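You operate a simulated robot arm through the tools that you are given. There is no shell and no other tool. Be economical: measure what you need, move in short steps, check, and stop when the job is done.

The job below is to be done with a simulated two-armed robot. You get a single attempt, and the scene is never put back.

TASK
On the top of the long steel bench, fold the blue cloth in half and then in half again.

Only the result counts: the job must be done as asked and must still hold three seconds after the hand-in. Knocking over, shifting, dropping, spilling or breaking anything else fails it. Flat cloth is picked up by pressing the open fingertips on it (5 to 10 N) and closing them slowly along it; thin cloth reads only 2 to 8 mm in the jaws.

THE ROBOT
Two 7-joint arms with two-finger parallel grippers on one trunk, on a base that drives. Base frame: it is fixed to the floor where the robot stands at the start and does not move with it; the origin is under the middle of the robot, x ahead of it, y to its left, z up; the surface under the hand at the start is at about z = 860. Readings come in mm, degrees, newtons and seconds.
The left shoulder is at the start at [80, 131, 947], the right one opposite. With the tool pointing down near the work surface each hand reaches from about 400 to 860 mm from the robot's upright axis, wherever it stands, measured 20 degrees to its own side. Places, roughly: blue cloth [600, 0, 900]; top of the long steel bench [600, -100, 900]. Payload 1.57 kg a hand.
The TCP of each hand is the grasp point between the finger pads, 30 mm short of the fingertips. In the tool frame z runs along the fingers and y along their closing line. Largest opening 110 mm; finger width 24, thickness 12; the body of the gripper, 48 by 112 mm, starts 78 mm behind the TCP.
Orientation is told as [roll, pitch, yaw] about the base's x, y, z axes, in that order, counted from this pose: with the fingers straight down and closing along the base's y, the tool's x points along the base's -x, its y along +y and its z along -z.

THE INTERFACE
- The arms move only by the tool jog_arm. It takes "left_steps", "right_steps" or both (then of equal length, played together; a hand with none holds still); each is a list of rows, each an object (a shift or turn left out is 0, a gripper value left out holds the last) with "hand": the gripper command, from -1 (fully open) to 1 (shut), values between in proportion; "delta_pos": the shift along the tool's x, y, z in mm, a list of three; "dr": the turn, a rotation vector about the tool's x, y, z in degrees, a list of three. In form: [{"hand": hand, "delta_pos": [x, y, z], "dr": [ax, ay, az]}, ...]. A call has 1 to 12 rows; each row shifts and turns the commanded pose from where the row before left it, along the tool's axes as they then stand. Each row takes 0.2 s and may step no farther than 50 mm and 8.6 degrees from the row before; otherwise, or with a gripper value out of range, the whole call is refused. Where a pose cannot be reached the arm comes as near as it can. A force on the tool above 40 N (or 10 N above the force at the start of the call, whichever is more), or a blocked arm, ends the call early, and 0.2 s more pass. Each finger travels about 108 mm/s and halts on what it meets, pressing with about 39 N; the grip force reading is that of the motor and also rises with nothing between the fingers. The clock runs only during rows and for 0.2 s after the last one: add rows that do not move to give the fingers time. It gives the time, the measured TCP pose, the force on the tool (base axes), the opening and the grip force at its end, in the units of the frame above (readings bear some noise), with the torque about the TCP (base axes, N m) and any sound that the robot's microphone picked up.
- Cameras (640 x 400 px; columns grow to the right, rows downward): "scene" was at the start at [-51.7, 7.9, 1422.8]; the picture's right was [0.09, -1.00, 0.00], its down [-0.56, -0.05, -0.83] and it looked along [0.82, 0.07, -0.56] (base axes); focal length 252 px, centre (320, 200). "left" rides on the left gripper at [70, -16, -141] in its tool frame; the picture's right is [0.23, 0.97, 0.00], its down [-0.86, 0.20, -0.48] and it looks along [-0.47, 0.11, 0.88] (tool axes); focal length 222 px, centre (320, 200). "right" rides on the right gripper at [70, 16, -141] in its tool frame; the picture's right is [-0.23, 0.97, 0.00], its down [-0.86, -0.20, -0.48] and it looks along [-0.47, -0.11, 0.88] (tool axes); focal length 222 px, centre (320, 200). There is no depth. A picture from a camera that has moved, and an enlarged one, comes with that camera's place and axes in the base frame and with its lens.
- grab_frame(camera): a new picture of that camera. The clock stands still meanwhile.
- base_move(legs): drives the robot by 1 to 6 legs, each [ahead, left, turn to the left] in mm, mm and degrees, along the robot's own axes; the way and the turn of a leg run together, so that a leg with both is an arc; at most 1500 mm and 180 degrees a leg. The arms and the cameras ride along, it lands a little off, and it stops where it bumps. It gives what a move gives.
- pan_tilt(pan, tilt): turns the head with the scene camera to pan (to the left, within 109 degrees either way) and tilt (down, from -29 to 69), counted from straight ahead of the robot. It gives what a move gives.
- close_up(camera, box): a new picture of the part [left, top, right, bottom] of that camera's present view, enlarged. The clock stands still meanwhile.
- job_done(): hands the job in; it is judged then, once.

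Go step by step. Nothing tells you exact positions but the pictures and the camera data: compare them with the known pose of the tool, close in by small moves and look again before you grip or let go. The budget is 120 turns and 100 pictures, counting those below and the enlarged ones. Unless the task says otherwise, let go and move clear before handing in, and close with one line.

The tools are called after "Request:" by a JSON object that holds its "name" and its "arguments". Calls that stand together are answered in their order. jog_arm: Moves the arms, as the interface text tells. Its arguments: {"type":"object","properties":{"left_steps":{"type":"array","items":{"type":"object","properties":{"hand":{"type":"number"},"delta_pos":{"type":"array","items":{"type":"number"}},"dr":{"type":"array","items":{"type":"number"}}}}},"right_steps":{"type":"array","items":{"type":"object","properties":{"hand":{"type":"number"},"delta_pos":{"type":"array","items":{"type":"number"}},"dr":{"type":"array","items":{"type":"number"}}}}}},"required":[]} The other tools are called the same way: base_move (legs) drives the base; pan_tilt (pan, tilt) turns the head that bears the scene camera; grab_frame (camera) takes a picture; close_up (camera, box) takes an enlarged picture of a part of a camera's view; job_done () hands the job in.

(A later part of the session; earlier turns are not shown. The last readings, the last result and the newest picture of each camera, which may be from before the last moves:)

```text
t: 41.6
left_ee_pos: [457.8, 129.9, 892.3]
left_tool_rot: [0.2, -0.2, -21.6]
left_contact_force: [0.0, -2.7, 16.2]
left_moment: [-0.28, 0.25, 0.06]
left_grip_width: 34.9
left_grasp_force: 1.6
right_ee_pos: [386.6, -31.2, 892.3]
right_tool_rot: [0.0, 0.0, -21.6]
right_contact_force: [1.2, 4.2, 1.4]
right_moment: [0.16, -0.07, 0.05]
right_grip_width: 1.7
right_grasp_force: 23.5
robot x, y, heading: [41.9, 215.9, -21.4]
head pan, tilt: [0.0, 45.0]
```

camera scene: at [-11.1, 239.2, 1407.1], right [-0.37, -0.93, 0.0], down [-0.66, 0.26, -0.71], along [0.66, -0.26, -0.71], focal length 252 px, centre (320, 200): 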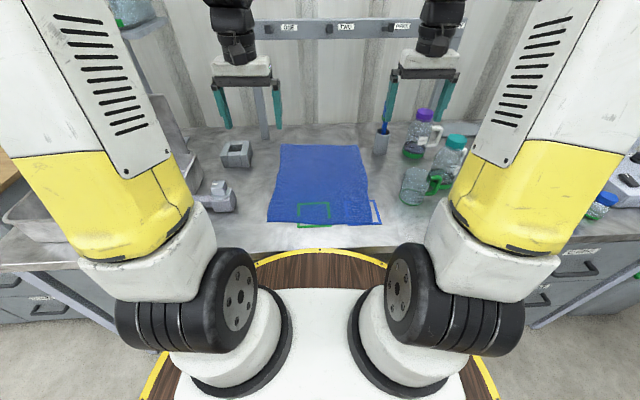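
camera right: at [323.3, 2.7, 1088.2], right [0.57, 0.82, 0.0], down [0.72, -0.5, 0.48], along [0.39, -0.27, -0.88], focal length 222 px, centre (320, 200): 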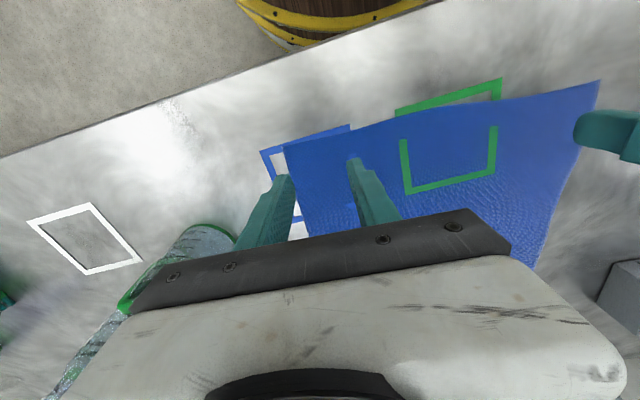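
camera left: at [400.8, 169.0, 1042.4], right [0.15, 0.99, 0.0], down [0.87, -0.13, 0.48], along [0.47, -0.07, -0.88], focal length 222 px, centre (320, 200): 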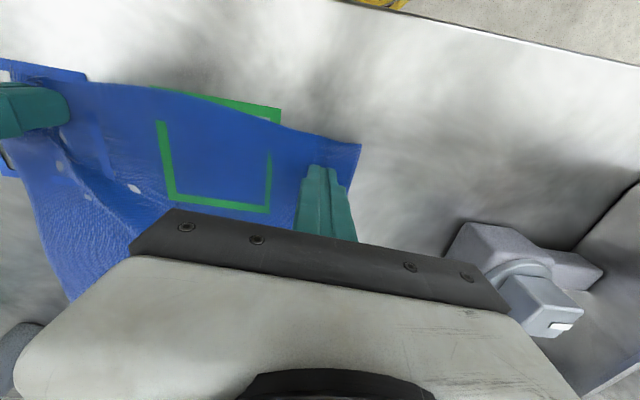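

Request:
{"name": "jog_arm", "arguments": {"left_steps": [{"hand": 0.46}, {"hand": 0.52}, {"hand": 0.58}, {"hand": 0.64}, {"hand": 0.7}, {"hand": 0.76}, {"hand": 0.82}, {"hand": 0.88}, {"hand": 0.94}, {"hand": 1}, {}, {}]}}

Request:
{"name": "close_up", "arguments": {"camera": "scene", "box": [240, 150, 400, 250]}}

```text
t: 43.9
left_ee_pos: [459.3, 127.0, 893.3]
left_tool_rot: [-0.1, -0.5, -21.6]
left_contact_force: [-2.0, -5.3, 13.0]
left_moment: [-0.03, 0.23, 0.05]
left_grip_width: 3.3
left_grasp_force: 21.9
right_ee_pos: [386.8, -30.5, 892.6]
right_tool_rot: [0.0, -0.2, -21.6]
right_contact_force: [2.8, 5.9, 0.7]
right_moment: [0.13, -0.05, 0.04]
right_grip_width: 2.2
right_grasp_force: 23.8
robot x, y, heading: [40.3, 218.3, -21.6]
head pan, tilt: [0.0, 45.0]
stopped in row 11 (left hand): the force on the tool passed its limit at 40 N (the readings are from after the stop); the commanded pose is now the measured one
```

```text
4.00 times, centred on (320, 200) of scene
camera zoom: at [-11.6, 239.3, 1407.0], right [-0.37, -0.93, 0.0], down [-0.66, 0.26, -0.71], along [0.66, -0.26, -0.71], focal length 1010 px, centre (320, 200)
```

zoom: 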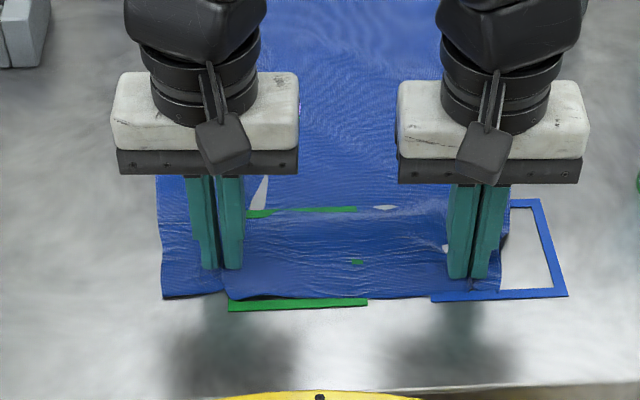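

Both hands hold cloth now (left 3.3 mm, right 2.2 mm). I lift both gently in the first part of an arc, spreading the hands a little to take out the gather.

Request:
{"name": "jog_arm", "arguments": {"left_steps": [{"delta_pos": [-2, 0, -12]}, {"delta_pos": [-5, 2, -14]}, {"delta_pos": [-6, 2, -14]}, {"delta_pos": [-7, 2, -12]}, {"delta_pos": [-8, 2, -12]}, {"delta_pos": [-9, 2, -11]}, {"delta_pos": [-9, 2, -10]}, {"delta_pos": [-9, 2, -10]}, {"delta_pos": [-8, 0, -9]}, {"delta_pos": [-8, 0, -8]}, {"delta_pos": [-5, 0, -5]}, {"delta_pos": [-4, 0, -3]}], "right_steps": [{"delta_pos": [-2, 0, -12]}, {"delta_pos": [-5, 0, -14]}, {"delta_pos": [-6, 0, -14]}, {"delta_pos": [-7, 0, -12]}, {"delta_pos": [-8, 0, -12]}, {"delta_pos": [-9, 0, -11]}, {"delta_pos": [-9, 0, -10]}, {"delta_pos": [-9, 0, -10]}, {"delta_pos": [-8, 0, -9]}, {"delta_pos": [-8, 0, -8]}, {"delta_pos": [-5, 0, -5]}, {"delta_pos": [-4, 0, -3]}]}}

Request:
{"name": "grab_frame", "arguments": {"camera": "scene"}}

Request:
{"name": "grab_frame", "arguments": {"camera": "left"}}

```text
t: 46.5
left_ee_pos: [537.1, 110.7, 1012.1]
left_tool_rot: [0.1, -0.3, -21.7]
left_contact_force: [-0.1, -0.4, 0.9]
left_moment: [-0.01, -0.01, -0.04]
left_grip_width: 0.3
left_grasp_force: 21.4
right_ee_pos: [459.9, -59.7, 1012.0]
right_tool_rot: [0.1, 0.0, -21.6]
right_contact_force: [-0.5, -0.3, 0.4]
right_moment: [-0.01, -0.01, -0.05]
right_grip_width: 2.1
right_grasp_force: 23.4
robot x, y, heading: [42.4, 219.8, -21.5]
head pan, tilt: [0.0, 45.0]
```

```text
69 pictures are left
camera scene: at [-11.2, 239.3, 1407.0], right [-0.37, -0.93, 0.0], down [-0.66, 0.26, -0.71], along [0.66, -0.26, -0.71], focal length 252 px, centre (320, 200)
```

scene: 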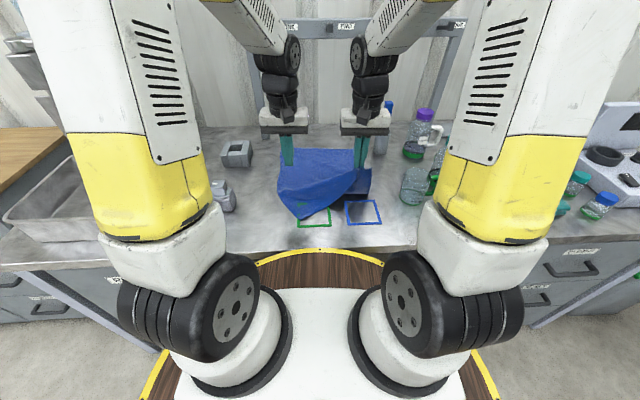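

```text
68 pictures are left
camera left: at [466.5, 122.3, 1153.6], right [0.15, 0.99, 0.0], down [0.87, -0.13, 0.48], along [0.48, -0.07, -0.88], focal length 222 px, centre (320, 200)
```

left: 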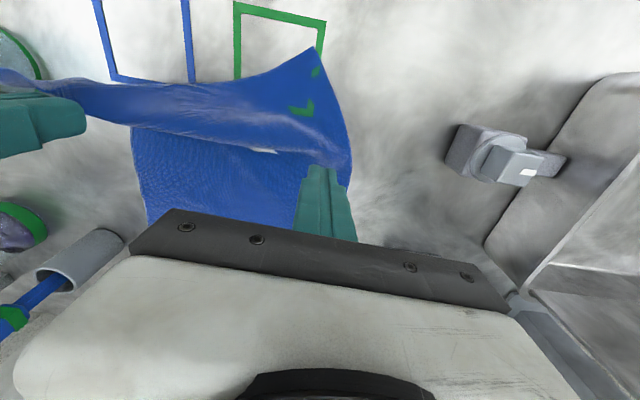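

The left tuft slipped out on lifting, pulled by the tension between the hands. I lay the right corner back down along the same path and start the left grip again.

Request:
{"name": "jog_arm", "arguments": {"left_steps": [{"delta_pos": [4, 0, 3]}, {"delta_pos": [5, 0, 5]}, {"delta_pos": [8, 0, 8]}, {"delta_pos": [8, 0, 9]}, {"delta_pos": [9, 0, 10]}, {"delta_pos": [9, 0, 10]}, {"delta_pos": [9, 0, 11]}, {"delta_pos": [8, 0, 12]}, {"delta_pos": [7, 0, 12]}, {"delta_pos": [6, 0, 0]}, {"delta_pos": [5, 0, 0]}, {"delta_pos": [2, 0, 0], "hand": 0}], "right_steps": [{"delta_pos": [4, 0, 3]}, {"delta_pos": [5, 0, 5]}, {"delta_pos": [8, 0, 8]}, {"delta_pos": [8, 0, 9]}, {"delta_pos": [9, 0, 10]}, {"delta_pos": [9, 0, 10]}, {"delta_pos": [9, 0, 11]}, {"delta_pos": [8, 0, 12]}, {"delta_pos": [7, 0, 12]}, {"delta_pos": [6, 0, 14]}, {"delta_pos": [8, -4, 14]}, {"delta_pos": [7, -4, 9]}]}}

Request:
{"name": "grab_frame", "arguments": {"camera": "scene"}}

Request:
{"name": "close_up", "arguments": {"camera": "scene", "box": [240, 150, 400, 250]}}

```text
t: 49.1
left_ee_pos: [464.1, 141.8, 932.6]
left_tool_rot: [0.1, -0.3, -21.6]
left_contact_force: [0.2, 0.4, 0.0]
left_moment: [-0.02, 0.0, 0.01]
left_grip_width: 55.0
left_grasp_force: 0.0
right_ee_pos: [375.7, -34.7, 894.7]
right_tool_rot: [0.1, -0.1, -21.5]
right_contact_force: [0.7, 0.1, 0.2]
right_moment: [0.0, -0.05, -0.01]
right_grip_width: 2.0
right_grasp_force: 23.7
robot x, y, heading: [44.8, 219.5, -21.6]
head pan, tilt: [0.0, 45.0]
```

```text
67 pictures are left
camera scene: at [-11.2, 239.3, 1407.0], right [-0.37, -0.93, 0.0], down [-0.66, 0.26, -0.71], along [0.66, -0.26, -0.71], focal length 252 px, centre (320, 200)
```

scene: 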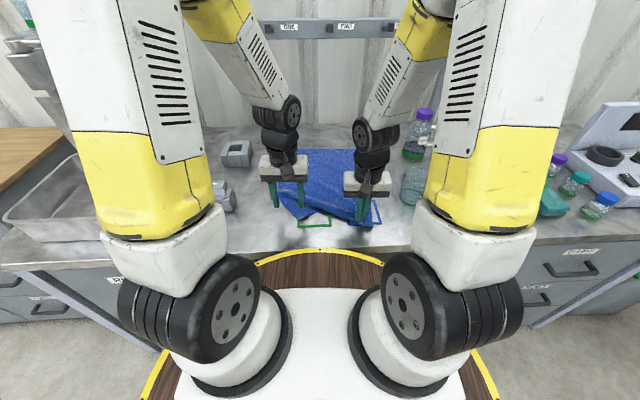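

```text
4.00 times, centred on (320, 200) of scene
camera zoom: at [-11.2, 239.3, 1407.0], right [-0.37, -0.93, 0.0], down [-0.66, 0.26, -0.71], along [0.66, -0.26, -0.71], focal length 1010 px, centre (320, 200)
```

zoom: 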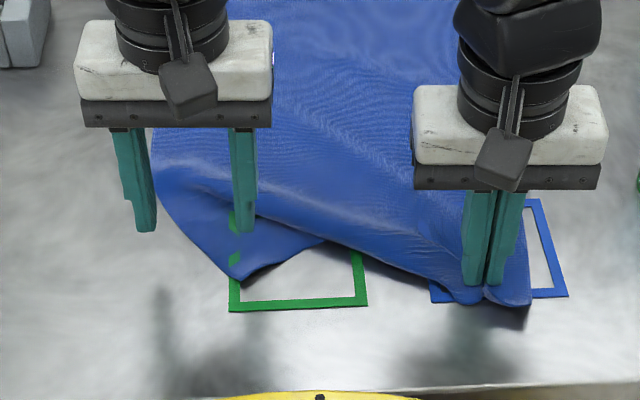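

The right corner is back, but the near-left corner slid inward to about x 420, y 60, and a hump of cloth lies between. That corner is a free flap now, so I go over it with the left hand to pinch it there.

Request:
{"name": "jog_arm", "arguments": {"left_steps": [{"delta_pos": [-14, -19, 0], "hand": 0.2}, {"delta_pos": [0, 0, 20], "dr": [0.15, 0, 0]}, {"delta_pos": [0, 0, 14]}, {"delta_pos": [0, 0, 4]}, {}]}}

Request:
{"name": "close_up", "arguments": {"camera": "scene", "box": [240, 150, 400, 250]}}

Request:
{"name": "grab_frame", "arguments": {"camera": "left"}}

```text
t: 50.3
left_ee_pos: [468.6, 119.4, 892.6]
left_tool_rot: [-0.1, -0.4, -21.7]
left_contact_force: [-0.5, -0.3, -0.1]
left_moment: [0.0, 0.01, -0.02]
left_grip_width: 43.7
left_grasp_force: 0.0
right_ee_pos: [377.1, -34.2, 894.9]
right_tool_rot: [0.2, -0.1, -21.5]
right_contact_force: [0.0, -0.2, 0.0]
right_moment: [0.01, 0.03, -0.03]
right_grip_width: 2.1
right_grasp_force: 23.6
robot x, y, heading: [40.4, 218.2, -21.5]
head pan, tilt: [0.0, 45.0]
```

```text
4.00 times, centred on (320, 200) of scene
camera zoom: at [-11.2, 239.3, 1407.0], right [-0.37, -0.93, 0.0], down [-0.66, 0.26, -0.71], along [0.66, -0.26, -0.71], focal length 1010 px, centre (320, 200)
```

zoom: 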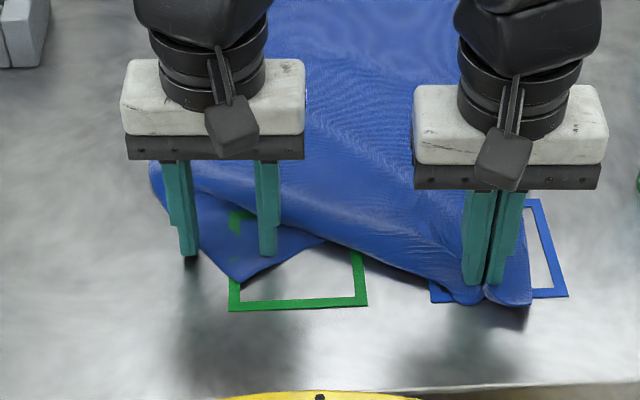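

```text
64 pictures are left
camera left: at [397.8, 129.7, 1034.7], right [0.15, 0.99, 0.0], down [0.87, -0.13, 0.48], along [0.48, -0.07, -0.88], focal length 222 px, centre (320, 200)
```

left: 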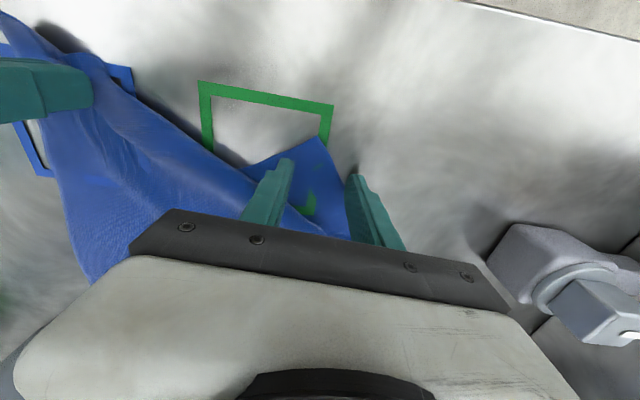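

Request:
{"name": "jog_arm", "arguments": {"left_steps": [{"delta_pos": [0, -19, -3], "hand": 0.4}, {}, {"delta_pos": [0, 0, 2.5]}, {"delta_pos": [0, 0, 0.8]}, {}]}}

Request:
{"name": "close_up", "arguments": {"camera": "scene", "box": [260, 180, 340, 230]}}

```text
t: 51.5
left_ee_pos: [462.2, 102.3, 893.5]
left_tool_rot: [-0.1, -0.3, -21.6]
left_contact_force: [-0.1, -0.4, 0.6]
left_moment: [0.01, 0.02, -0.01]
left_grip_width: 33.1
left_grasp_force: 0.1
right_ee_pos: [375.7, -35.8, 895.3]
right_tool_rot: [0.1, -0.1, -21.7]
right_contact_force: [0.9, -0.4, 0.9]
right_moment: [-0.01, 0.02, -0.01]
right_grip_width: 1.9
right_grasp_force: 23.3
robot x, y, heading: [46.5, 218.6, -21.7]
head pan, tilt: [0.0, 45.0]
```

```text
8.00 times, centred on (300, 205) of scene
camera zoom: at [-11.2, 239.2, 1407.0], right [-0.37, -0.93, 0.0], down [-0.66, 0.26, -0.71], along [0.66, -0.26, -0.71], focal length 2019 px, centre (480, 160)
```

zoom: 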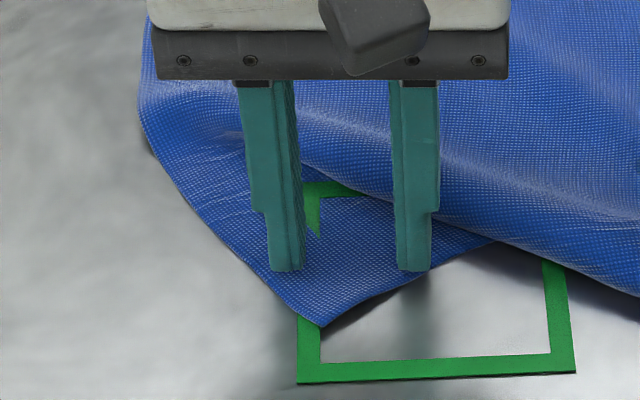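

Request:
{"name": "jog_arm", "arguments": {"left_steps": [{"delta_pos": [-4, 3, 0.4]}, {"delta_pos": [0, 0, 0.4]}, {}]}}

```text
t: 52.3
left_ee_pos: [466.1, 102.0, 892.7]
left_tool_rot: [-0.1, -0.3, -21.7]
left_contact_force: [-0.1, -0.1, -0.1]
left_moment: [0.02, -0.05, -0.01]
left_grip_width: 33.4
left_grasp_force: 0.1
right_ee_pos: [377.0, -35.1, 895.1]
right_tool_rot: [0.2, -0.1, -21.6]
right_contact_force: [0.7, 0.1, 0.5]
right_moment: [0.0, -0.03, -0.02]
right_grip_width: 2.1
right_grasp_force: 23.3
robot x, y, heading: [42.9, 218.9, -21.4]
head pan, tilt: [0.0, 45.0]
```

Request:
{"name": "jog_arm", "arguments": {"left_steps": [{"delta_pos": [0, 0, 0.5]}, {"delta_pos": [0, 0, 0.4]}, {}]}}

```text
t: 53.1
left_ee_pos: [468.0, 102.9, 892.3]
left_tool_rot: [-0.1, -0.3, -21.7]
left_contact_force: [-0.9, 0.1, 1.6]
left_moment: [0.03, 0.01, -0.01]
left_grip_width: 33.1
left_grasp_force: 0.0
right_ee_pos: [376.7, -35.3, 895.1]
right_tool_rot: [0.0, -0.1, -21.6]
right_contact_force: [0.4, 1.2, 0.1]
right_moment: [0.04, 0.0, -0.02]
right_grip_width: 1.9
right_grasp_force: 23.4
robot x, y, heading: [43.1, 216.3, -21.8]
head pan, tilt: [0.0, 45.0]
```

Request:
{"name": "jog_arm", "arguments": {"left_steps": [{"delta_pos": [0, 0, 0.4]}, {}]}}

```text
t: 53.7
left_ee_pos: [467.6, 102.8, 891.4]
left_tool_rot: [0.0, -0.2, -21.6]
left_contact_force: [-0.7, 0.2, 6.7]
left_moment: [0.02, 0.0, -0.02]
left_grip_width: 32.9
left_grasp_force: 0.0
right_ee_pos: [375.5, -34.6, 894.5]
right_tool_rot: [0.1, -0.1, -21.6]
right_contact_force: [0.1, 0.5, 0.7]
right_moment: [0.02, -0.02, -0.03]
right_grip_width: 1.9
right_grasp_force: 23.5
robot x, y, heading: [41.5, 219.1, -21.4]
head pan, tilt: [0.0, 45.0]
```

Balanced at 7 N on the flap. I close slowly.

Request:
{"name": "jog_arm", "arguments": {"left_steps": [{"hand": 0.45}, {"hand": 0.5}, {"hand": 0.55}, {"hand": 0.6}, {"hand": 0.66}, {"hand": 0.72}, {"hand": 0.78}, {"hand": 0.84}, {"hand": 0.9}, {"hand": 1}, {}, {}]}}

Request:
{"name": "close_up", "arguments": {"camera": "scene", "box": [260, 180, 340, 230]}}

```text
t: 56.3
left_ee_pos: [467.5, 103.3, 891.4]
left_tool_rot: [-0.1, -0.3, -21.6]
left_contact_force: [0.2, -0.4, 9.8]
left_moment: [0.03, 0.03, 0.03]
left_grip_width: 0.0
left_grasp_force: 21.5
right_ee_pos: [375.2, -34.7, 895.3]
right_tool_rot: [0.1, -0.2, -21.6]
right_contact_force: [0.8, 0.8, -0.2]
right_moment: [-0.01, 0.04, 0.01]
right_grip_width: 1.8
right_grasp_force: 23.1
robot x, y, heading: [40.4, 218.1, -21.5]
head pan, tilt: [0.0, 45.0]
```

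```text
8.00 times, centred on (300, 205) of scene
camera zoom: at [-11.4, 239.3, 1407.0], right [-0.37, -0.93, 0.0], down [-0.66, 0.26, -0.71], along [0.66, -0.26, -0.71], focal length 2019 px, centre (480, 160)
```

zoom: 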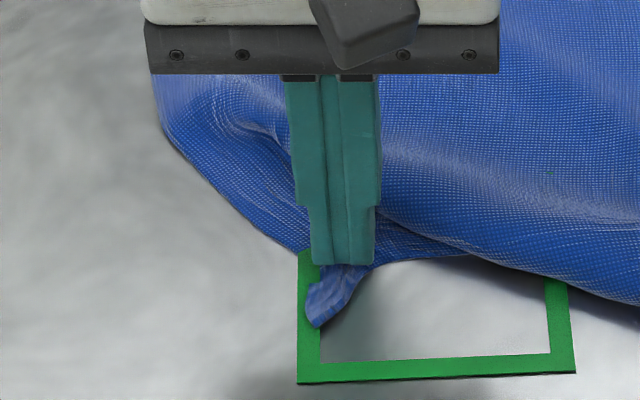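

The corner looks gathered under the tips though the reading is 0. I lift a little, slowly, to test.

Request:
{"name": "jog_arm", "arguments": {"left_steps": [{"delta_pos": [0, 0, -4]}, {"delta_pos": [0, 0, -6]}, {"delta_pos": [0, 0, -8]}]}}

Request:
{"name": "close_up", "arguments": {"camera": "scene", "box": [260, 180, 340, 230]}}

```text
t: 57.1
left_ee_pos: [467.4, 103.2, 910.4]
left_tool_rot: [-0.1, -0.2, -21.6]
left_contact_force: [-0.5, 0.2, 0.0]
left_moment: [0.01, 0.02, -0.01]
left_grip_width: 0.0
left_grasp_force: 21.7
right_ee_pos: [376.4, -35.2, 894.6]
right_tool_rot: [0.1, 0.0, -21.6]
right_contact_force: [-0.5, 0.6, -0.1]
right_moment: [0.01, -0.02, -0.02]
right_grip_width: 2.0
right_grasp_force: 23.4
robot x, y, heading: [43.9, 215.4, -21.4]
head pan, tilt: [0.0, 45.0]
```

```text
8.00 times, centred on (300, 205) of scene
camera zoom: at [-11.1, 239.2, 1407.0], right [-0.37, -0.93, 0.0], down [-0.66, 0.26, -0.71], along [0.66, -0.26, -0.71], focal length 2019 px, centre (480, 160)
```

zoom: 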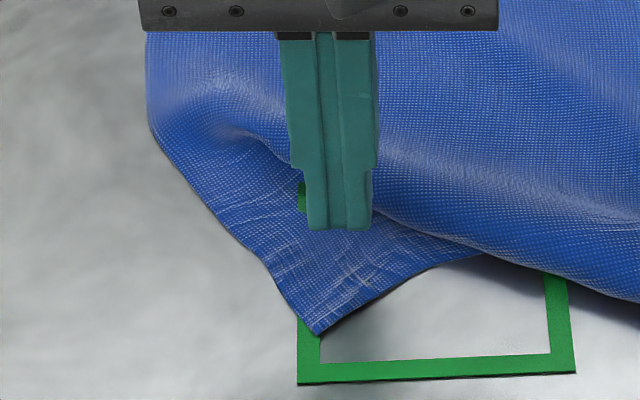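

The cloth bunched below the tips and slid out. I first straighten this corner: pressing the closed fingers lightly on it, I drag it outward to the left.

Request:
{"name": "jog_arm", "arguments": {"left_steps": [{"delta_pos": [10, 0, 0]}, {"delta_pos": [0, 0, 10]}, {"delta_pos": [0, 0, 7.5]}, {"delta_pos": [0, 0, 1.2]}, {}]}}

```text
t: 58.3
left_ee_pos: [457.3, 106.5, 891.2]
left_tool_rot: [-0.1, -0.4, -21.6]
left_contact_force: [-0.2, 0.6, 15.8]
left_moment: [0.09, 0.0, -0.03]
left_grip_width: 0.2
left_grasp_force: 21.4
right_ee_pos: [376.6, -34.5, 895.3]
right_tool_rot: [0.1, -0.2, -21.6]
right_contact_force: [0.2, 0.0, -0.5]
right_moment: [-0.01, 0.01, -0.02]
right_grip_width: 1.9
right_grasp_force: 23.3
robot x, y, heading: [45.9, 216.7, -21.5]
head pan, tilt: [0.0, 45.0]
```

Request:
{"name": "jog_arm", "arguments": {"left_steps": [{"delta_pos": [0, 6, -0.2]}, {"delta_pos": [1, 8, 0]}, {"delta_pos": [1, 8, 0]}, {"delta_pos": [1, 8, 0]}, {"delta_pos": [1, 8, 0]}, {"delta_pos": [1, 8, 0]}]}}

Request:
{"name": "close_up", "arguments": {"camera": "scene", "box": [240, 150, 400, 250]}}

```text
t: 59.7
left_ee_pos: [469.2, 150.5, 891.0]
left_tool_rot: [-0.1, -0.4, -21.7]
left_contact_force: [-1.2, -6.1, 30.7]
left_moment: [-0.09, 0.12, -0.02]
left_grip_width: 0.0
left_grasp_force: 21.9
right_ee_pos: [376.9, -35.2, 895.8]
right_tool_rot: [0.1, -0.1, -21.5]
right_contact_force: [0.9, 0.4, -0.5]
right_moment: [0.01, -0.04, -0.01]
right_grip_width: 2.2
right_grasp_force: 23.7
robot x, y, heading: [41.8, 216.6, -21.6]
head pan, tilt: [0.0, 45.0]
```

```text
4.00 times, centred on (320, 200) of scene
camera zoom: at [-11.9, 239.1, 1407.0], right [-0.37, -0.93, 0.0], down [-0.66, 0.26, -0.71], along [0.66, -0.26, -0.71], focal length 1010 px, centre (320, 200)
```

zoom: 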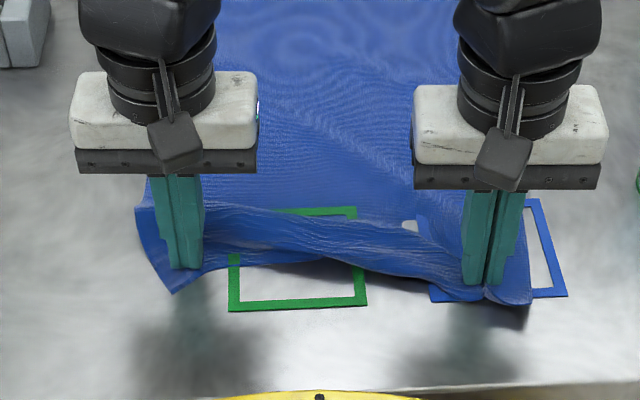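

Dragging works well, as the corner followed. I continue outward and a little toward the robot.

Request:
{"name": "jog_arm", "arguments": {"left_steps": [{"delta_pos": [3, 6, -0.3]}, {"delta_pos": [4, 7, 0]}, {"delta_pos": [4, 7, 0]}, {"delta_pos": [4, 7, 0]}, {}]}}

Request:
{"name": "close_up", "arguments": {"camera": "scene", "box": [240, 150, 400, 250]}}

```text
t: 60.9
left_ee_pos: [466.6, 181.2, 891.6]
left_tool_rot: [-0.1, -0.4, -21.7]
left_contact_force: [-4.1, -18.5, 35.7]
left_moment: [-0.47, 0.23, -0.05]
left_grip_width: 0.0
left_grasp_force: 21.1
right_ee_pos: [376.2, -34.2, 895.7]
right_tool_rot: [0.1, -0.3, -21.7]
right_contact_force: [5.9, 12.3, 0.8]
right_moment: [0.41, -0.22, -0.08]
right_grip_width: 2.1
right_grasp_force: 23.0
robot x, y, heading: [41.2, 217.2, -21.4]
head pan, tilt: [0.0, 45.0]
```

```text
4.00 times, centred on (320, 200) of scene
camera zoom: at [-11.8, 239.1, 1407.0], right [-0.37, -0.93, 0.0], down [-0.66, 0.26, -0.71], along [0.66, -0.26, -0.71], focal length 1010 px, centre (320, 200)
```

zoom: 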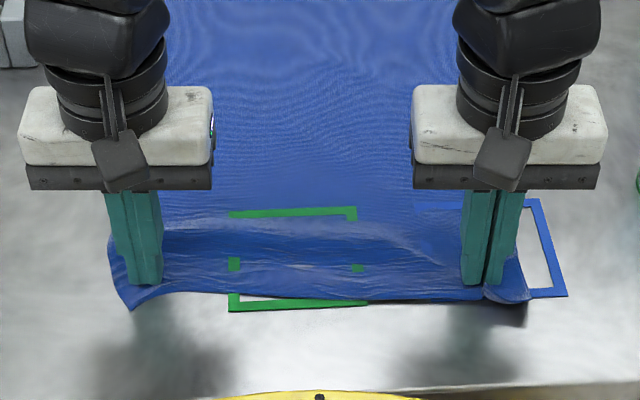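

The cloth is nearly flat again and the right hand still holds its corner. I give some slack from the right, then set the left fingers wide and level over the left corner.

Request:
{"name": "jog_arm", "arguments": {"left_steps": [{"delta_pos": [0, -6, 0]}, {"delta_pos": [0, 0, -5]}, {"delta_pos": [0, 0, -5], "hand": -0.2}, {"delta_pos": [-5, -14, 0], "dr": [-0.35, 0, 0]}, {"delta_pos": [0, -10, 0]}, {"delta_pos": [0, 0, 5]}, {}], "right_steps": [{}, {"delta_pos": [0, 5, 0]}, {"delta_pos": [0, 5, 0]}, {"delta_pos": [0, 5, 0]}, {}, {}, {}]}}

Request:
{"name": "close_up", "arguments": {"camera": "scene", "box": [240, 150, 400, 250]}}

```text
t: 62.5
left_ee_pos: [459.5, 151.7, 897.4]
left_tool_rot: [0.3, -0.3, -21.6]
left_contact_force: [0.4, 0.7, -0.6]
left_moment: [0.02, -0.04, 0.0]
left_grip_width: 66.2
left_grasp_force: 0.0
right_ee_pos: [382.1, -22.1, 894.6]
right_tool_rot: [0.1, 0.0, -21.6]
right_contact_force: [-0.3, -1.2, -0.8]
right_moment: [0.02, 0.04, -0.04]
right_grip_width: 1.8
right_grasp_force: 23.3
robot x, y, heading: [45.2, 217.7, -21.8]
head pan, tilt: [0.0, 45.0]
```

```text
4.00 times, centred on (320, 200) of scene
camera zoom: at [-11.2, 239.2, 1407.0], right [-0.37, -0.93, 0.0], down [-0.66, 0.26, -0.71], along [0.66, -0.26, -0.71], focal length 1010 px, centre (320, 200)
```

zoom: 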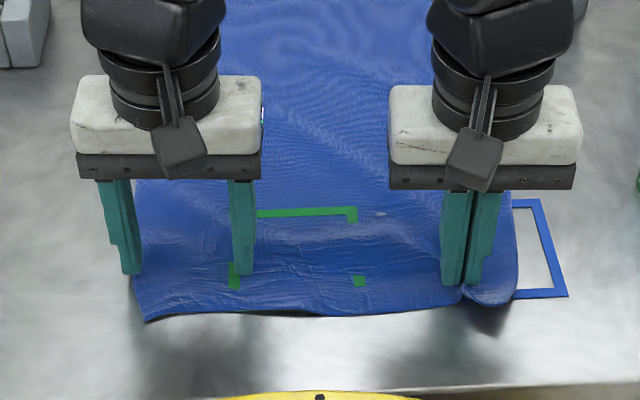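

Request:
{"name": "jog_arm", "arguments": {"left_steps": [{"delta_pos": [12, -18, 0]}, {"delta_pos": [0, 0, 3]}, {"delta_pos": [0, 0, 1.5]}, {}]}}

```text
t: 63.5
left_ee_pos: [441.5, 140.3, 891.7]
left_tool_rot: [0.3, -0.3, -21.7]
left_contact_force: [-1.1, 0.3, 13.7]
left_moment: [-0.28, 0.33, -0.04]
left_grip_width: 66.2
left_grasp_force: 0.1
right_ee_pos: [381.7, -21.9, 894.6]
right_tool_rot: [0.0, -0.1, -21.6]
right_contact_force: [-0.2, 0.3, 0.2]
right_moment: [-0.01, -0.01, -0.01]
right_grip_width: 1.7
right_grasp_force: 23.0
robot x, y, heading: [42.3, 218.4, -21.8]
head pan, tilt: [0.0, 45.0]
```

Request:
{"name": "jog_arm", "arguments": {"left_steps": [{"dr": [0.2, 0.3, 0], "delta_pos": [0, 0, -0.1]}, {}]}}

```text
t: 64.1
left_ee_pos: [442.2, 139.7, 891.6]
left_tool_rot: [0.1, 0.0, -21.6]
left_contact_force: [-0.5, 0.1, 6.0]
left_moment: [-0.03, 0.08, -0.04]
left_grip_width: 65.9
left_grasp_force: 0.0
right_ee_pos: [382.6, -21.7, 895.7]
right_tool_rot: [0.1, 0.0, -21.6]
right_contact_force: [-0.4, 1.1, 0.0]
right_moment: [0.01, -0.03, 0.0]
right_grip_width: 1.9
right_grasp_force: 23.3
robot x, y, heading: [43.6, 218.3, -21.7]
head pan, tilt: [0.0, 45.0]
```

Balanced at 6 N; I add a touch of pressure and close slowly in two stages.

Request:
{"name": "jog_arm", "arguments": {"left_steps": [{"hand": -0.14, "delta_pos": [0, 0, 0.25]}, {"hand": -0.08}, {"hand": -0.02}, {"hand": 0.04}, {"hand": 0.1}, {"hand": 0.16}, {"hand": 0.22}, {"hand": 0.28}, {"hand": 0.34}, {"hand": 0.4}]}}

```text
t: 66.3
left_ee_pos: [441.7, 139.4, 891.8]
left_tool_rot: [0.1, 0.0, -21.7]
left_contact_force: [-0.3, -2.2, 13.9]
left_moment: [-0.03, 0.1, 0.01]
left_grip_width: 31.9
left_grasp_force: 0.0
right_ee_pos: [382.2, -20.9, 894.8]
right_tool_rot: [0.1, -0.1, -21.6]
right_contact_force: [0.8, 1.2, 0.7]
right_moment: [0.08, -0.04, 0.02]
right_grip_width: 2.0
right_grasp_force: 23.2
robot x, y, heading: [43.6, 221.5, -21.6]
head pan, tilt: [0.0, 45.0]
```

Request:
{"name": "jog_arm", "arguments": {"left_steps": [{"hand": 0.46}, {"hand": 0.52}, {"hand": 0.58}, {"hand": 0.64}, {"hand": 0.7}, {"hand": 0.76}, {"hand": 0.82}, {"hand": 0.88}, {"hand": 0.94}, {"hand": 1}]}}

Request:
{"name": "close_up", "arguments": {"camera": "scene", "box": [240, 150, 400, 250]}}

```text
t: 68.5
left_ee_pos: [441.5, 139.9, 890.9]
left_tool_rot: [0.1, 0.0, -21.7]
left_contact_force: [-1.0, -5.2, 11.0]
left_moment: [-0.14, 0.1, 0.11]
left_grip_width: 2.7
left_grasp_force: 23.5
right_ee_pos: [381.1, -21.5, 894.2]
right_tool_rot: [0.1, -0.1, -21.6]
right_contact_force: [1.2, 5.6, -0.4]
right_moment: [0.11, -0.04, -0.04]
right_grip_width: 2.0
right_grasp_force: 23.8
robot x, y, heading: [39.9, 216.4, -21.8]
head pan, tilt: [0.0, 45.0]
```

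```text
4.00 times, centred on (320, 200) of scene
camera zoom: at [-11.4, 239.3, 1407.0], right [-0.37, -0.93, 0.0], down [-0.66, 0.26, -0.71], along [0.66, -0.26, -0.71], focal length 1010 px, centre (320, 200)
```

zoom: 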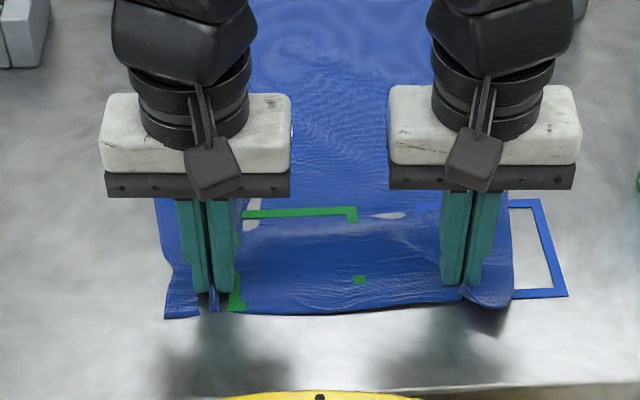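

The left now holds 2.7 mm. I relieve the tension first by bringing the hands together, then lift a little and check.

Request:
{"name": "jog_arm", "arguments": {"left_steps": [{"delta_pos": [0, -4, -1]}, {"delta_pos": [0, -4, -1]}, {"delta_pos": [0, -3, -3]}, {"delta_pos": [0, 0, -6]}, {"delta_pos": [0, 0, -6]}, {}], "right_steps": [{"delta_pos": [0, 4, 0]}, {"delta_pos": [0, 4, 0]}, {"delta_pos": [0, 2, -3]}, {"delta_pos": [0, 0, -6]}, {"delta_pos": [0, 0, -6]}, {}]}}

Request:
{"name": "close_up", "arguments": {"camera": "scene", "box": [240, 150, 400, 250]}}

```text
t: 69.9
left_ee_pos: [437.5, 128.9, 910.2]
left_tool_rot: [0.2, 0.0, -21.6]
left_contact_force: [1.2, -0.2, 0.4]
left_moment: [0.02, -0.02, -0.03]
left_grip_width: 2.8
left_grasp_force: 23.9
right_ee_pos: [386.7, -11.8, 909.6]
right_tool_rot: [0.1, -0.1, -21.6]
right_contact_force: [-0.5, 1.1, 0.4]
right_moment: [0.01, 0.0, 0.0]
right_grip_width: 1.6
right_grasp_force: 23.6
robot x, y, heading: [44.2, 218.7, -21.8]
head pan, tilt: [0.0, 45.0]
```

```text
4.00 times, centred on (320, 200) of scene
camera zoom: at [-11.2, 239.2, 1407.0], right [-0.37, -0.93, 0.0], down [-0.66, 0.26, -0.71], along [0.66, -0.26, -0.71], focal length 1010 px, centre (320, 200)
```

zoom: 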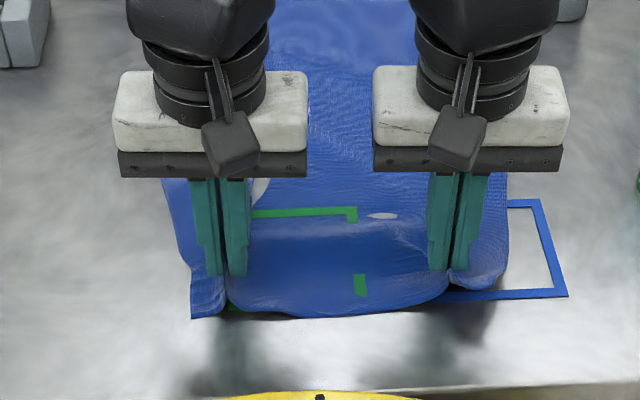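

Both hands hold. I continue the arc up and forward while spreading the hands gradually.

Request:
{"name": "jog_arm", "arguments": {"left_steps": [{"delta_pos": [-5, 0, -10]}, {"delta_pos": [-6, 0, -10]}, {"delta_pos": [-6, 2, -10]}, {"delta_pos": [-7, 2, -10]}, {"delta_pos": [-7, 2, -9]}, {"delta_pos": [-7, 2, -9]}, {"delta_pos": [-7, 2, -9]}, {"delta_pos": [-7, 2, -8]}, {"delta_pos": [-7, 0, -8]}, {"delta_pos": [-7, 0, -7]}, {"delta_pos": [-7, 0, -6]}, {"delta_pos": [-7, 0, -6]}], "right_steps": [{"delta_pos": [-5, 0, -10]}, {"delta_pos": [-6, 0, -10]}, {"delta_pos": [-6, -1, -10]}, {"delta_pos": [-7, -1, -10]}, {"delta_pos": [-7, -2, -9]}, {"delta_pos": [-7, -2, -9]}, {"delta_pos": [-7, -2, -9]}, {"delta_pos": [-7, -2, -8]}, {"delta_pos": [-7, 0, -8]}, {"delta_pos": [-7, 0, -7]}, {"delta_pos": [-7, 0, -6]}, {"delta_pos": [-7, 0, -6]}]}}

Request:
{"name": "grab_frame", "arguments": {"camera": "scene"}}

```text
t: 72.5
left_ee_pos: [515.8, 111.6, 1010.5]
left_tool_rot: [0.2, 0.0, -21.6]
left_contact_force: [-1.7, -6.2, 0.3]
left_moment: [-0.19, 0.07, 0.11]
left_grip_width: 2.4
left_grasp_force: 23.8
right_ee_pos: [456.5, -51.7, 1012.2]
right_tool_rot: [0.1, -0.1, -21.6]
right_contact_force: [0.6, 5.9, 0.1]
right_moment: [0.14, -0.06, -0.05]
right_grip_width: 1.7
right_grasp_force: 23.3
robot x, y, heading: [42.2, 219.9, -21.6]
head pan, tilt: [0.0, 45.0]
```

```text
55 pictures are left
camera scene: at [-11.2, 239.3, 1407.0], right [-0.37, -0.93, 0.0], down [-0.66, 0.26, -0.71], along [0.66, -0.26, -0.71], focal length 252 px, centre (320, 200)
```

scene: 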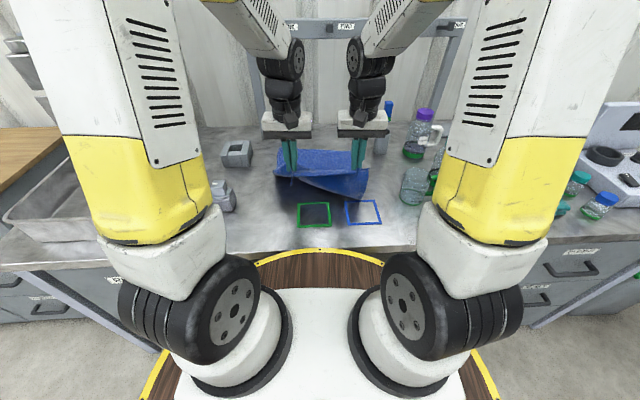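

Request:
{"name": "close_up", "arguments": {"camera": "scene", "box": [240, 110, 400, 210]}}

Request:
{"name": "grab_frame", "arguments": {"camera": "left"}}

Request:
{"name": "grab_frame", "arguments": {"camera": "right"}}

```text
4.00 times, centred on (320, 160) of scene
camera zoom: at [-11.2, 239.3, 1407.0], right [-0.37, -0.93, 0.0], down [-0.66, 0.26, -0.71], along [0.66, -0.26, -0.71], focal length 1010 px, centre (320, 360)
```

zoom: 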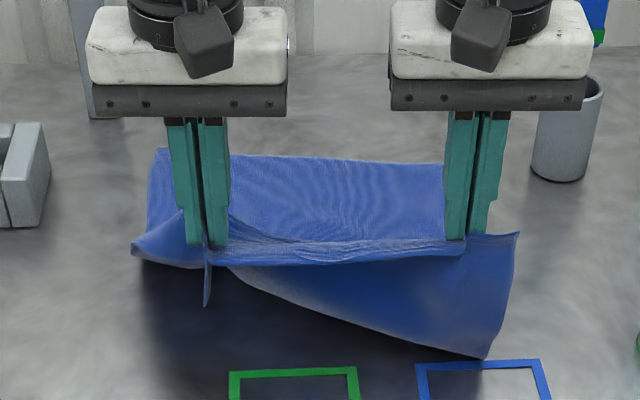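

```text
53 pictures are left
camera left: at [446.2, 120.8, 1151.5], right [0.15, 0.99, 0.0], down [0.87, -0.13, 0.48], along [0.47, -0.07, -0.88], focal length 222 px, centre (320, 200)
```

left: 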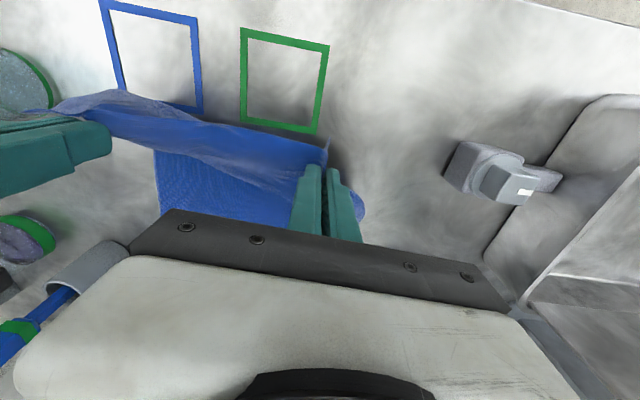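

```text
52 pictures are left
camera right: at [396.3, -9.4, 1153.7], right [0.57, 0.82, 0.0], down [0.72, -0.5, 0.48], along [0.4, -0.27, -0.88], focal length 222 px, centre (320, 200)
```

right: 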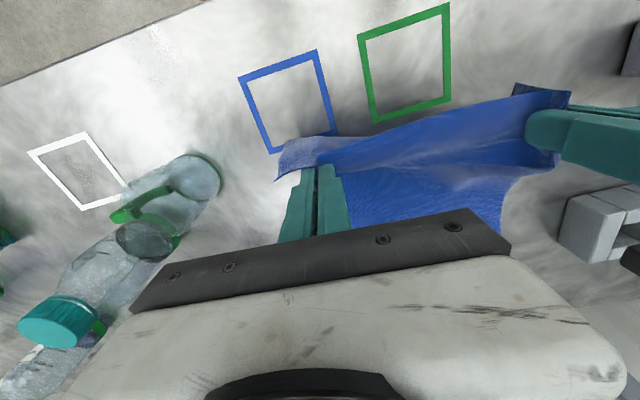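

Both hands carry the near edge and the cloth bellies below it. I continue forward past the top of the arc, starting to lean the hands back so the wrists stay clear of the gantry.

Request:
{"name": "jog_arm", "arguments": {"left_steps": [{"delta_pos": [-13, -2, -6]}, {"delta_pos": [-13, 0, -6]}, {"delta_pos": [-13, 0, -5]}, {"delta_pos": [-13, 0, -5]}, {"delta_pos": [-13, 0, -4]}, {"delta_pos": [-13, 0, -3]}, {"delta_pos": [-13, 0, -2], "dr": [0, -2, 0]}, {"delta_pos": [-13, 0, -0.5], "dr": [0, -2, 0]}, {"delta_pos": [-13, 0, 1], "dr": [0, -2, 0]}, {"delta_pos": [-13, 0, 1.4], "dr": [0, -2, 0]}, {"delta_pos": [-12.6, 0, 3.8], "dr": [0, -2, 0]}, {"delta_pos": [-12.5, 0, 4.2], "dr": [0, -2, 0]}], "right_steps": [{"delta_pos": [-13, 2, -6]}, {"delta_pos": [-13, 0, -6]}, {"delta_pos": [-13, 0, -5]}, {"delta_pos": [-13, 0, -5]}, {"delta_pos": [-13, 0, -4]}, {"delta_pos": [-13, 0, -3]}, {"delta_pos": [-13, 0, -2], "dr": [0, -2, 0]}, {"delta_pos": [-13, 0, -0.5], "dr": [0, -2, 0]}, {"delta_pos": [-13, 0, 1], "dr": [0, -2, 0]}, {"delta_pos": [-13, 0, 1.4], "dr": [0, -2, 0]}, {"delta_pos": [-12.6, 0, 3.8], "dr": [0, -2, 0]}, {"delta_pos": [-12.5, 0, 4.2], "dr": [0, -2, 0]}]}}

Request:
{"name": "close_up", "arguments": {"camera": "scene", "box": [220, 70, 420, 195]}}

```text
t: 75.1
left_ee_pos: [659.9, 51.5, 1038.8]
left_tool_rot: [0.1, -12.0, -21.7]
left_contact_force: [-0.3, -1.8, -0.2]
left_moment: [-0.02, 0.01, 0.02]
left_grip_width: 2.6
left_grasp_force: 24.1
right_ee_pos: [601.2, -105.6, 1040.1]
right_tool_rot: [0.0, -12.0, -21.7]
right_contact_force: [0.3, 0.7, 0.3]
right_moment: [0.02, -0.05, -0.01]
right_grip_width: 1.6
right_grasp_force: 23.7
robot x, y, heading: [43.0, 217.1, -21.7]
head pan, tilt: [0.0, 45.0]
```

```text
3.20 times, centred on (320, 132) of scene
camera zoom: at [-11.2, 239.3, 1407.0], right [-0.37, -0.93, 0.0], down [-0.66, 0.26, -0.71], along [0.66, -0.26, -0.71], focal length 808 px, centre (320, 416)
```

zoom: 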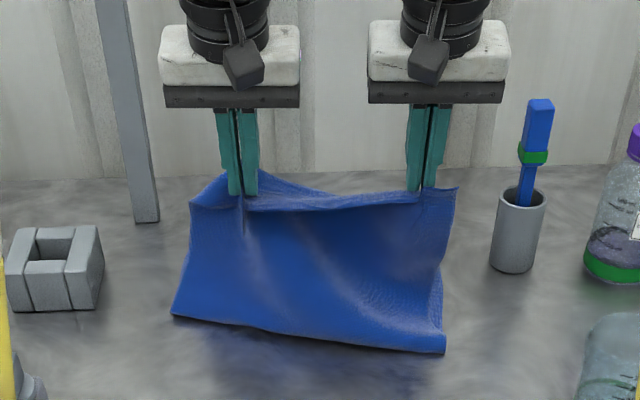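

Good tent shape. I check the hidden far corners with the hand cameras before laying the edge down.

Request:
{"name": "grab_frame", "arguments": {"camera": "left"}}

Request:
{"name": "grab_frame", "arguments": {"camera": "right"}}

```text
50 pictures are left
camera left: at [564.3, 71.4, 1162.0], right [0.15, 0.99, -0.05], down [0.76, -0.09, 0.65], along [0.63, -0.13, -0.76], focal length 222 px, centre (320, 200)
```

left: 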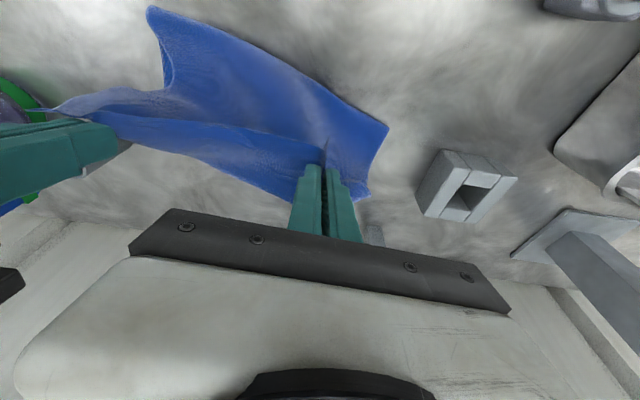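

```text
49 pictures are left
camera right: at [515.7, -55.2, 1164.7], right [0.57, 0.82, 0.05], down [0.61, -0.46, 0.65], along [0.56, -0.34, -0.76], focal length 222 px, centre (320, 200)
```

right: 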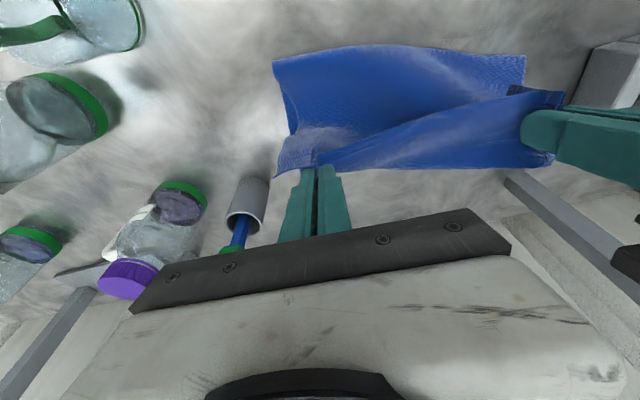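

The far corners are near x 760 (left) and x 741 (right) in the robot's frame. I move forward and down toward them, leaning the hands to about 30°, and stop about 30 mm above the landing.

Request:
{"name": "jog_arm", "arguments": {"left_steps": [{"delta_pos": [-8.1, 1, 9.9], "dr": [0, -2, 0]}, {"delta_pos": [-7.3, 1, 12.1], "dr": [0, -2, 0]}, {"delta_pos": [-6.3, 1, 14.3], "dr": [0, -2, 0]}, {"delta_pos": [-4.6, 1, 15.2], "dr": [0, -2, 0]}, {"delta_pos": [-4.1, 1, 15.3], "dr": [0, -2, 0]}, {"delta_pos": [-2.5, 0, 15], "dr": [0, -2, 0]}, {"delta_pos": [-2, 0, 15.2], "dr": [0, -2, 0]}, {"delta_pos": [-0.6, 0, 14.8], "dr": [0, -2, 0]}, {"delta_pos": [-0.6, 0, 13.9], "dr": [0, -2, 0]}], "right_steps": [{"delta_pos": [-6.2, 0, 9.5], "dr": [0, -2, 0]}, {"delta_pos": [-5.3, 0, 11.6], "dr": [0, -2, 0]}, {"delta_pos": [-4.4, 0, 13.7], "dr": [0, -2, 0]}, {"delta_pos": [-2.7, 0, 14.6], "dr": [0, -2, 0]}, {"delta_pos": [-2.2, 0, 14.6], "dr": [0, -2, 0]}, {"delta_pos": [-0.7, 0, 14.3], "dr": [0, -2, 0]}, {"delta_pos": [-0.2, 0, 14.3], "dr": [0, -2, 0]}, {"delta_pos": [1.2, 0, 13.9], "dr": [0, -2, 0]}, {"delta_pos": [1.2, 0, 12.9], "dr": [0, -2, 0]}]}}

Request:
{"name": "close_up", "arguments": {"camera": "scene", "box": [220, 70, 420, 195]}}

Request:
{"name": "grab_frame", "arguments": {"camera": "left"}}

Request:
{"name": "grab_frame", "arguments": {"camera": "right"}}

```text
t: 77.1
left_ee_pos: [736.5, 26.3, 930.6]
left_tool_rot: [0.1, -30.1, -21.7]
left_contact_force: [-3.3, -7.0, 0.3]
left_moment: [-0.22, 0.13, 0.0]
left_grip_width: 2.6
left_grasp_force: 23.8
right_ee_pos: [658.9, -128.3, 932.5]
right_tool_rot: [0.1, -30.3, -21.6]
right_contact_force: [2.0, 6.8, 0.4]
right_moment: [0.21, -0.05, 0.04]
right_grip_width: 2.1
right_grasp_force: 22.7
robot x, y, heading: [41.6, 216.0, -21.8]
head pan, tilt: [0.0, 45.0]
```

```text
3.20 times, centred on (320, 132) of scene
camera zoom: at [-11.2, 239.3, 1407.0], right [-0.37, -0.93, 0.0], down [-0.66, 0.26, -0.71], along [0.66, -0.26, -0.71], focal length 808 px, centre (320, 416)
```

zoom: 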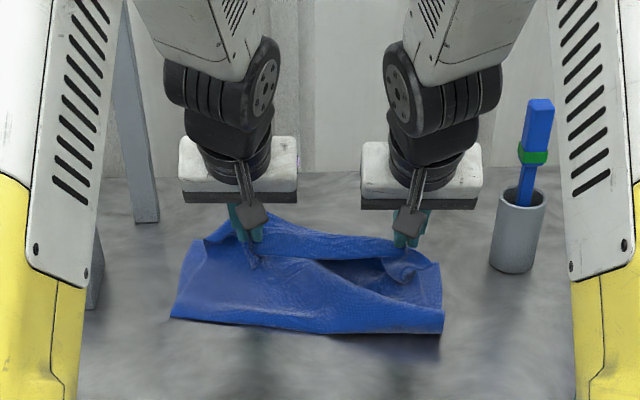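

```text
47 pictures are left
camera left: at [608.3, 59.7, 1018.8], right [0.18, 0.98, -0.11], down [0.54, 0.0, 0.84], along [0.82, -0.21, -0.53], focal length 222 px, centre (320, 200)
```

left: 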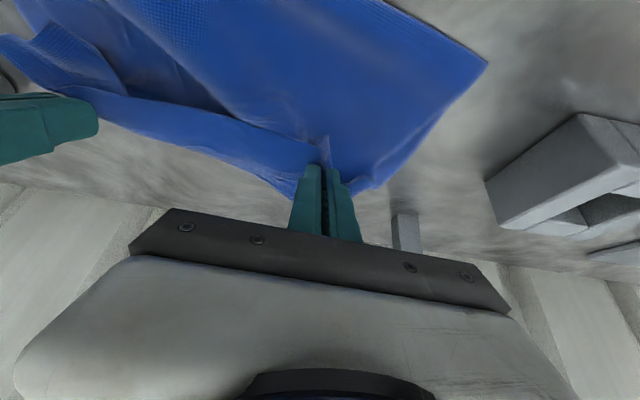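

```text
46 pictures are left
camera right: at [541.3, -64.9, 1020.5], right [0.54, 0.83, 0.12], down [0.39, -0.37, 0.84], along [0.75, -0.41, -0.53], focal length 222 px, centre (320, 200)
```

right: 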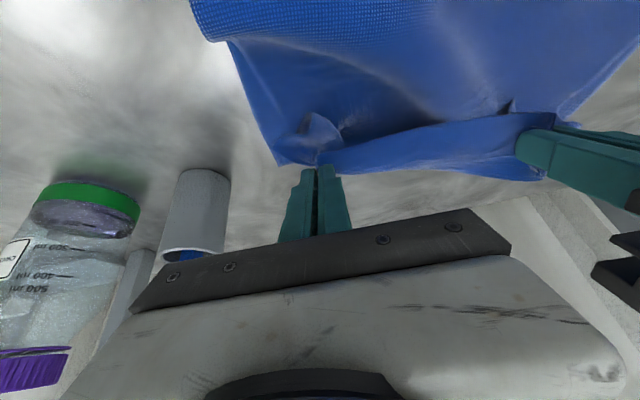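

The far edge still lies just ahead of the held edge. I lower the last stretch, with the left going forward a bit more than the right.

Request:
{"name": "jog_arm", "arguments": {"left_steps": [{"delta_pos": [-2.6, 0, 9.6]}, {"delta_pos": [-2.6, 0, 9.6]}, {"delta_pos": [-2.6, 0, 9.6]}, {"delta_pos": [-2.6, 0, 8]}, {}], "right_steps": [{"delta_pos": [3.5, 2, 6.1]}, {"delta_pos": [3.5, 2, 6.1]}, {"delta_pos": [3.5, 2, 6.1]}, {"delta_pos": [2.5, 1, 5]}, {}]}}

Request:
{"name": "grab_frame", "arguments": {"camera": "left"}}

Request:
{"name": "grab_frame", "arguments": {"camera": "right"}}

Request:
{"name": "close_up", "arguments": {"camera": "scene", "box": [240, 110, 400, 210]}}

```text
t: 78.3
left_ee_pos: [760.9, 17.4, 904.4]
left_tool_rot: [0.1, -30.0, -21.8]
left_contact_force: [-1.7, -2.0, 0.2]
left_moment: [-0.06, 0.05, -0.03]
left_grip_width: 2.6
left_grasp_force: 23.7
right_ee_pos: [661.8, -122.1, 907.5]
right_tool_rot: [0.2, -30.1, -21.6]
right_contact_force: [1.5, 2.4, -0.6]
right_moment: [0.04, -0.02, -0.01]
right_grip_width: 1.9
right_grasp_force: 23.7
robot x, y, heading: [43.9, 220.4, -21.6]
head pan, tilt: [0.0, 45.0]
```

```text
45 pictures are left
camera left: at [633.9, 49.8, 992.5], right [0.18, 0.98, -0.11], down [0.54, 0.0, 0.84], along [0.82, -0.21, -0.53], focal length 222 px, centre (320, 200)
```

left: 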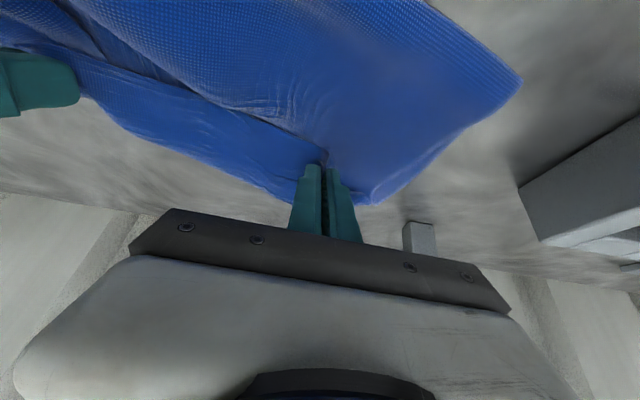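

```text
44 pictures are left
camera right: at [544.1, -59.1, 994.7], right [0.54, 0.83, 0.12], down [0.39, -0.37, 0.84], along [0.74, -0.41, -0.53], focal length 222 px, centre (320, 200)
```

right: 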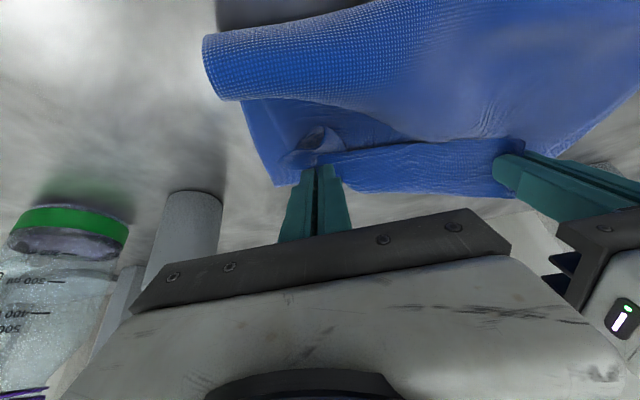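

```text
4.00 times, centred on (320, 160) of scene
camera zoom: at [-11.1, 239.2, 1407.0], right [-0.37, -0.93, 0.0], down [-0.66, 0.26, -0.71], along [0.66, -0.26, -0.71], focal length 1010 px, centre (320, 360)
```

zoom: 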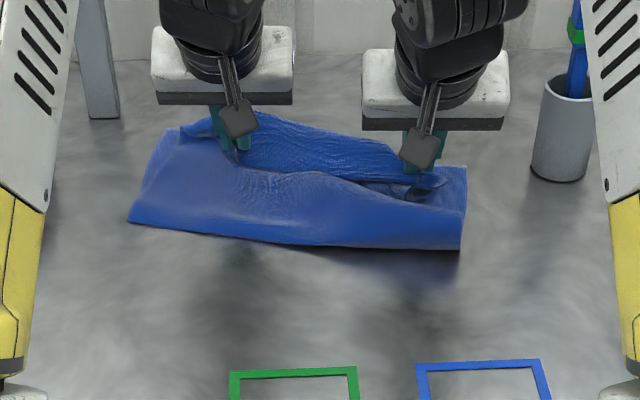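

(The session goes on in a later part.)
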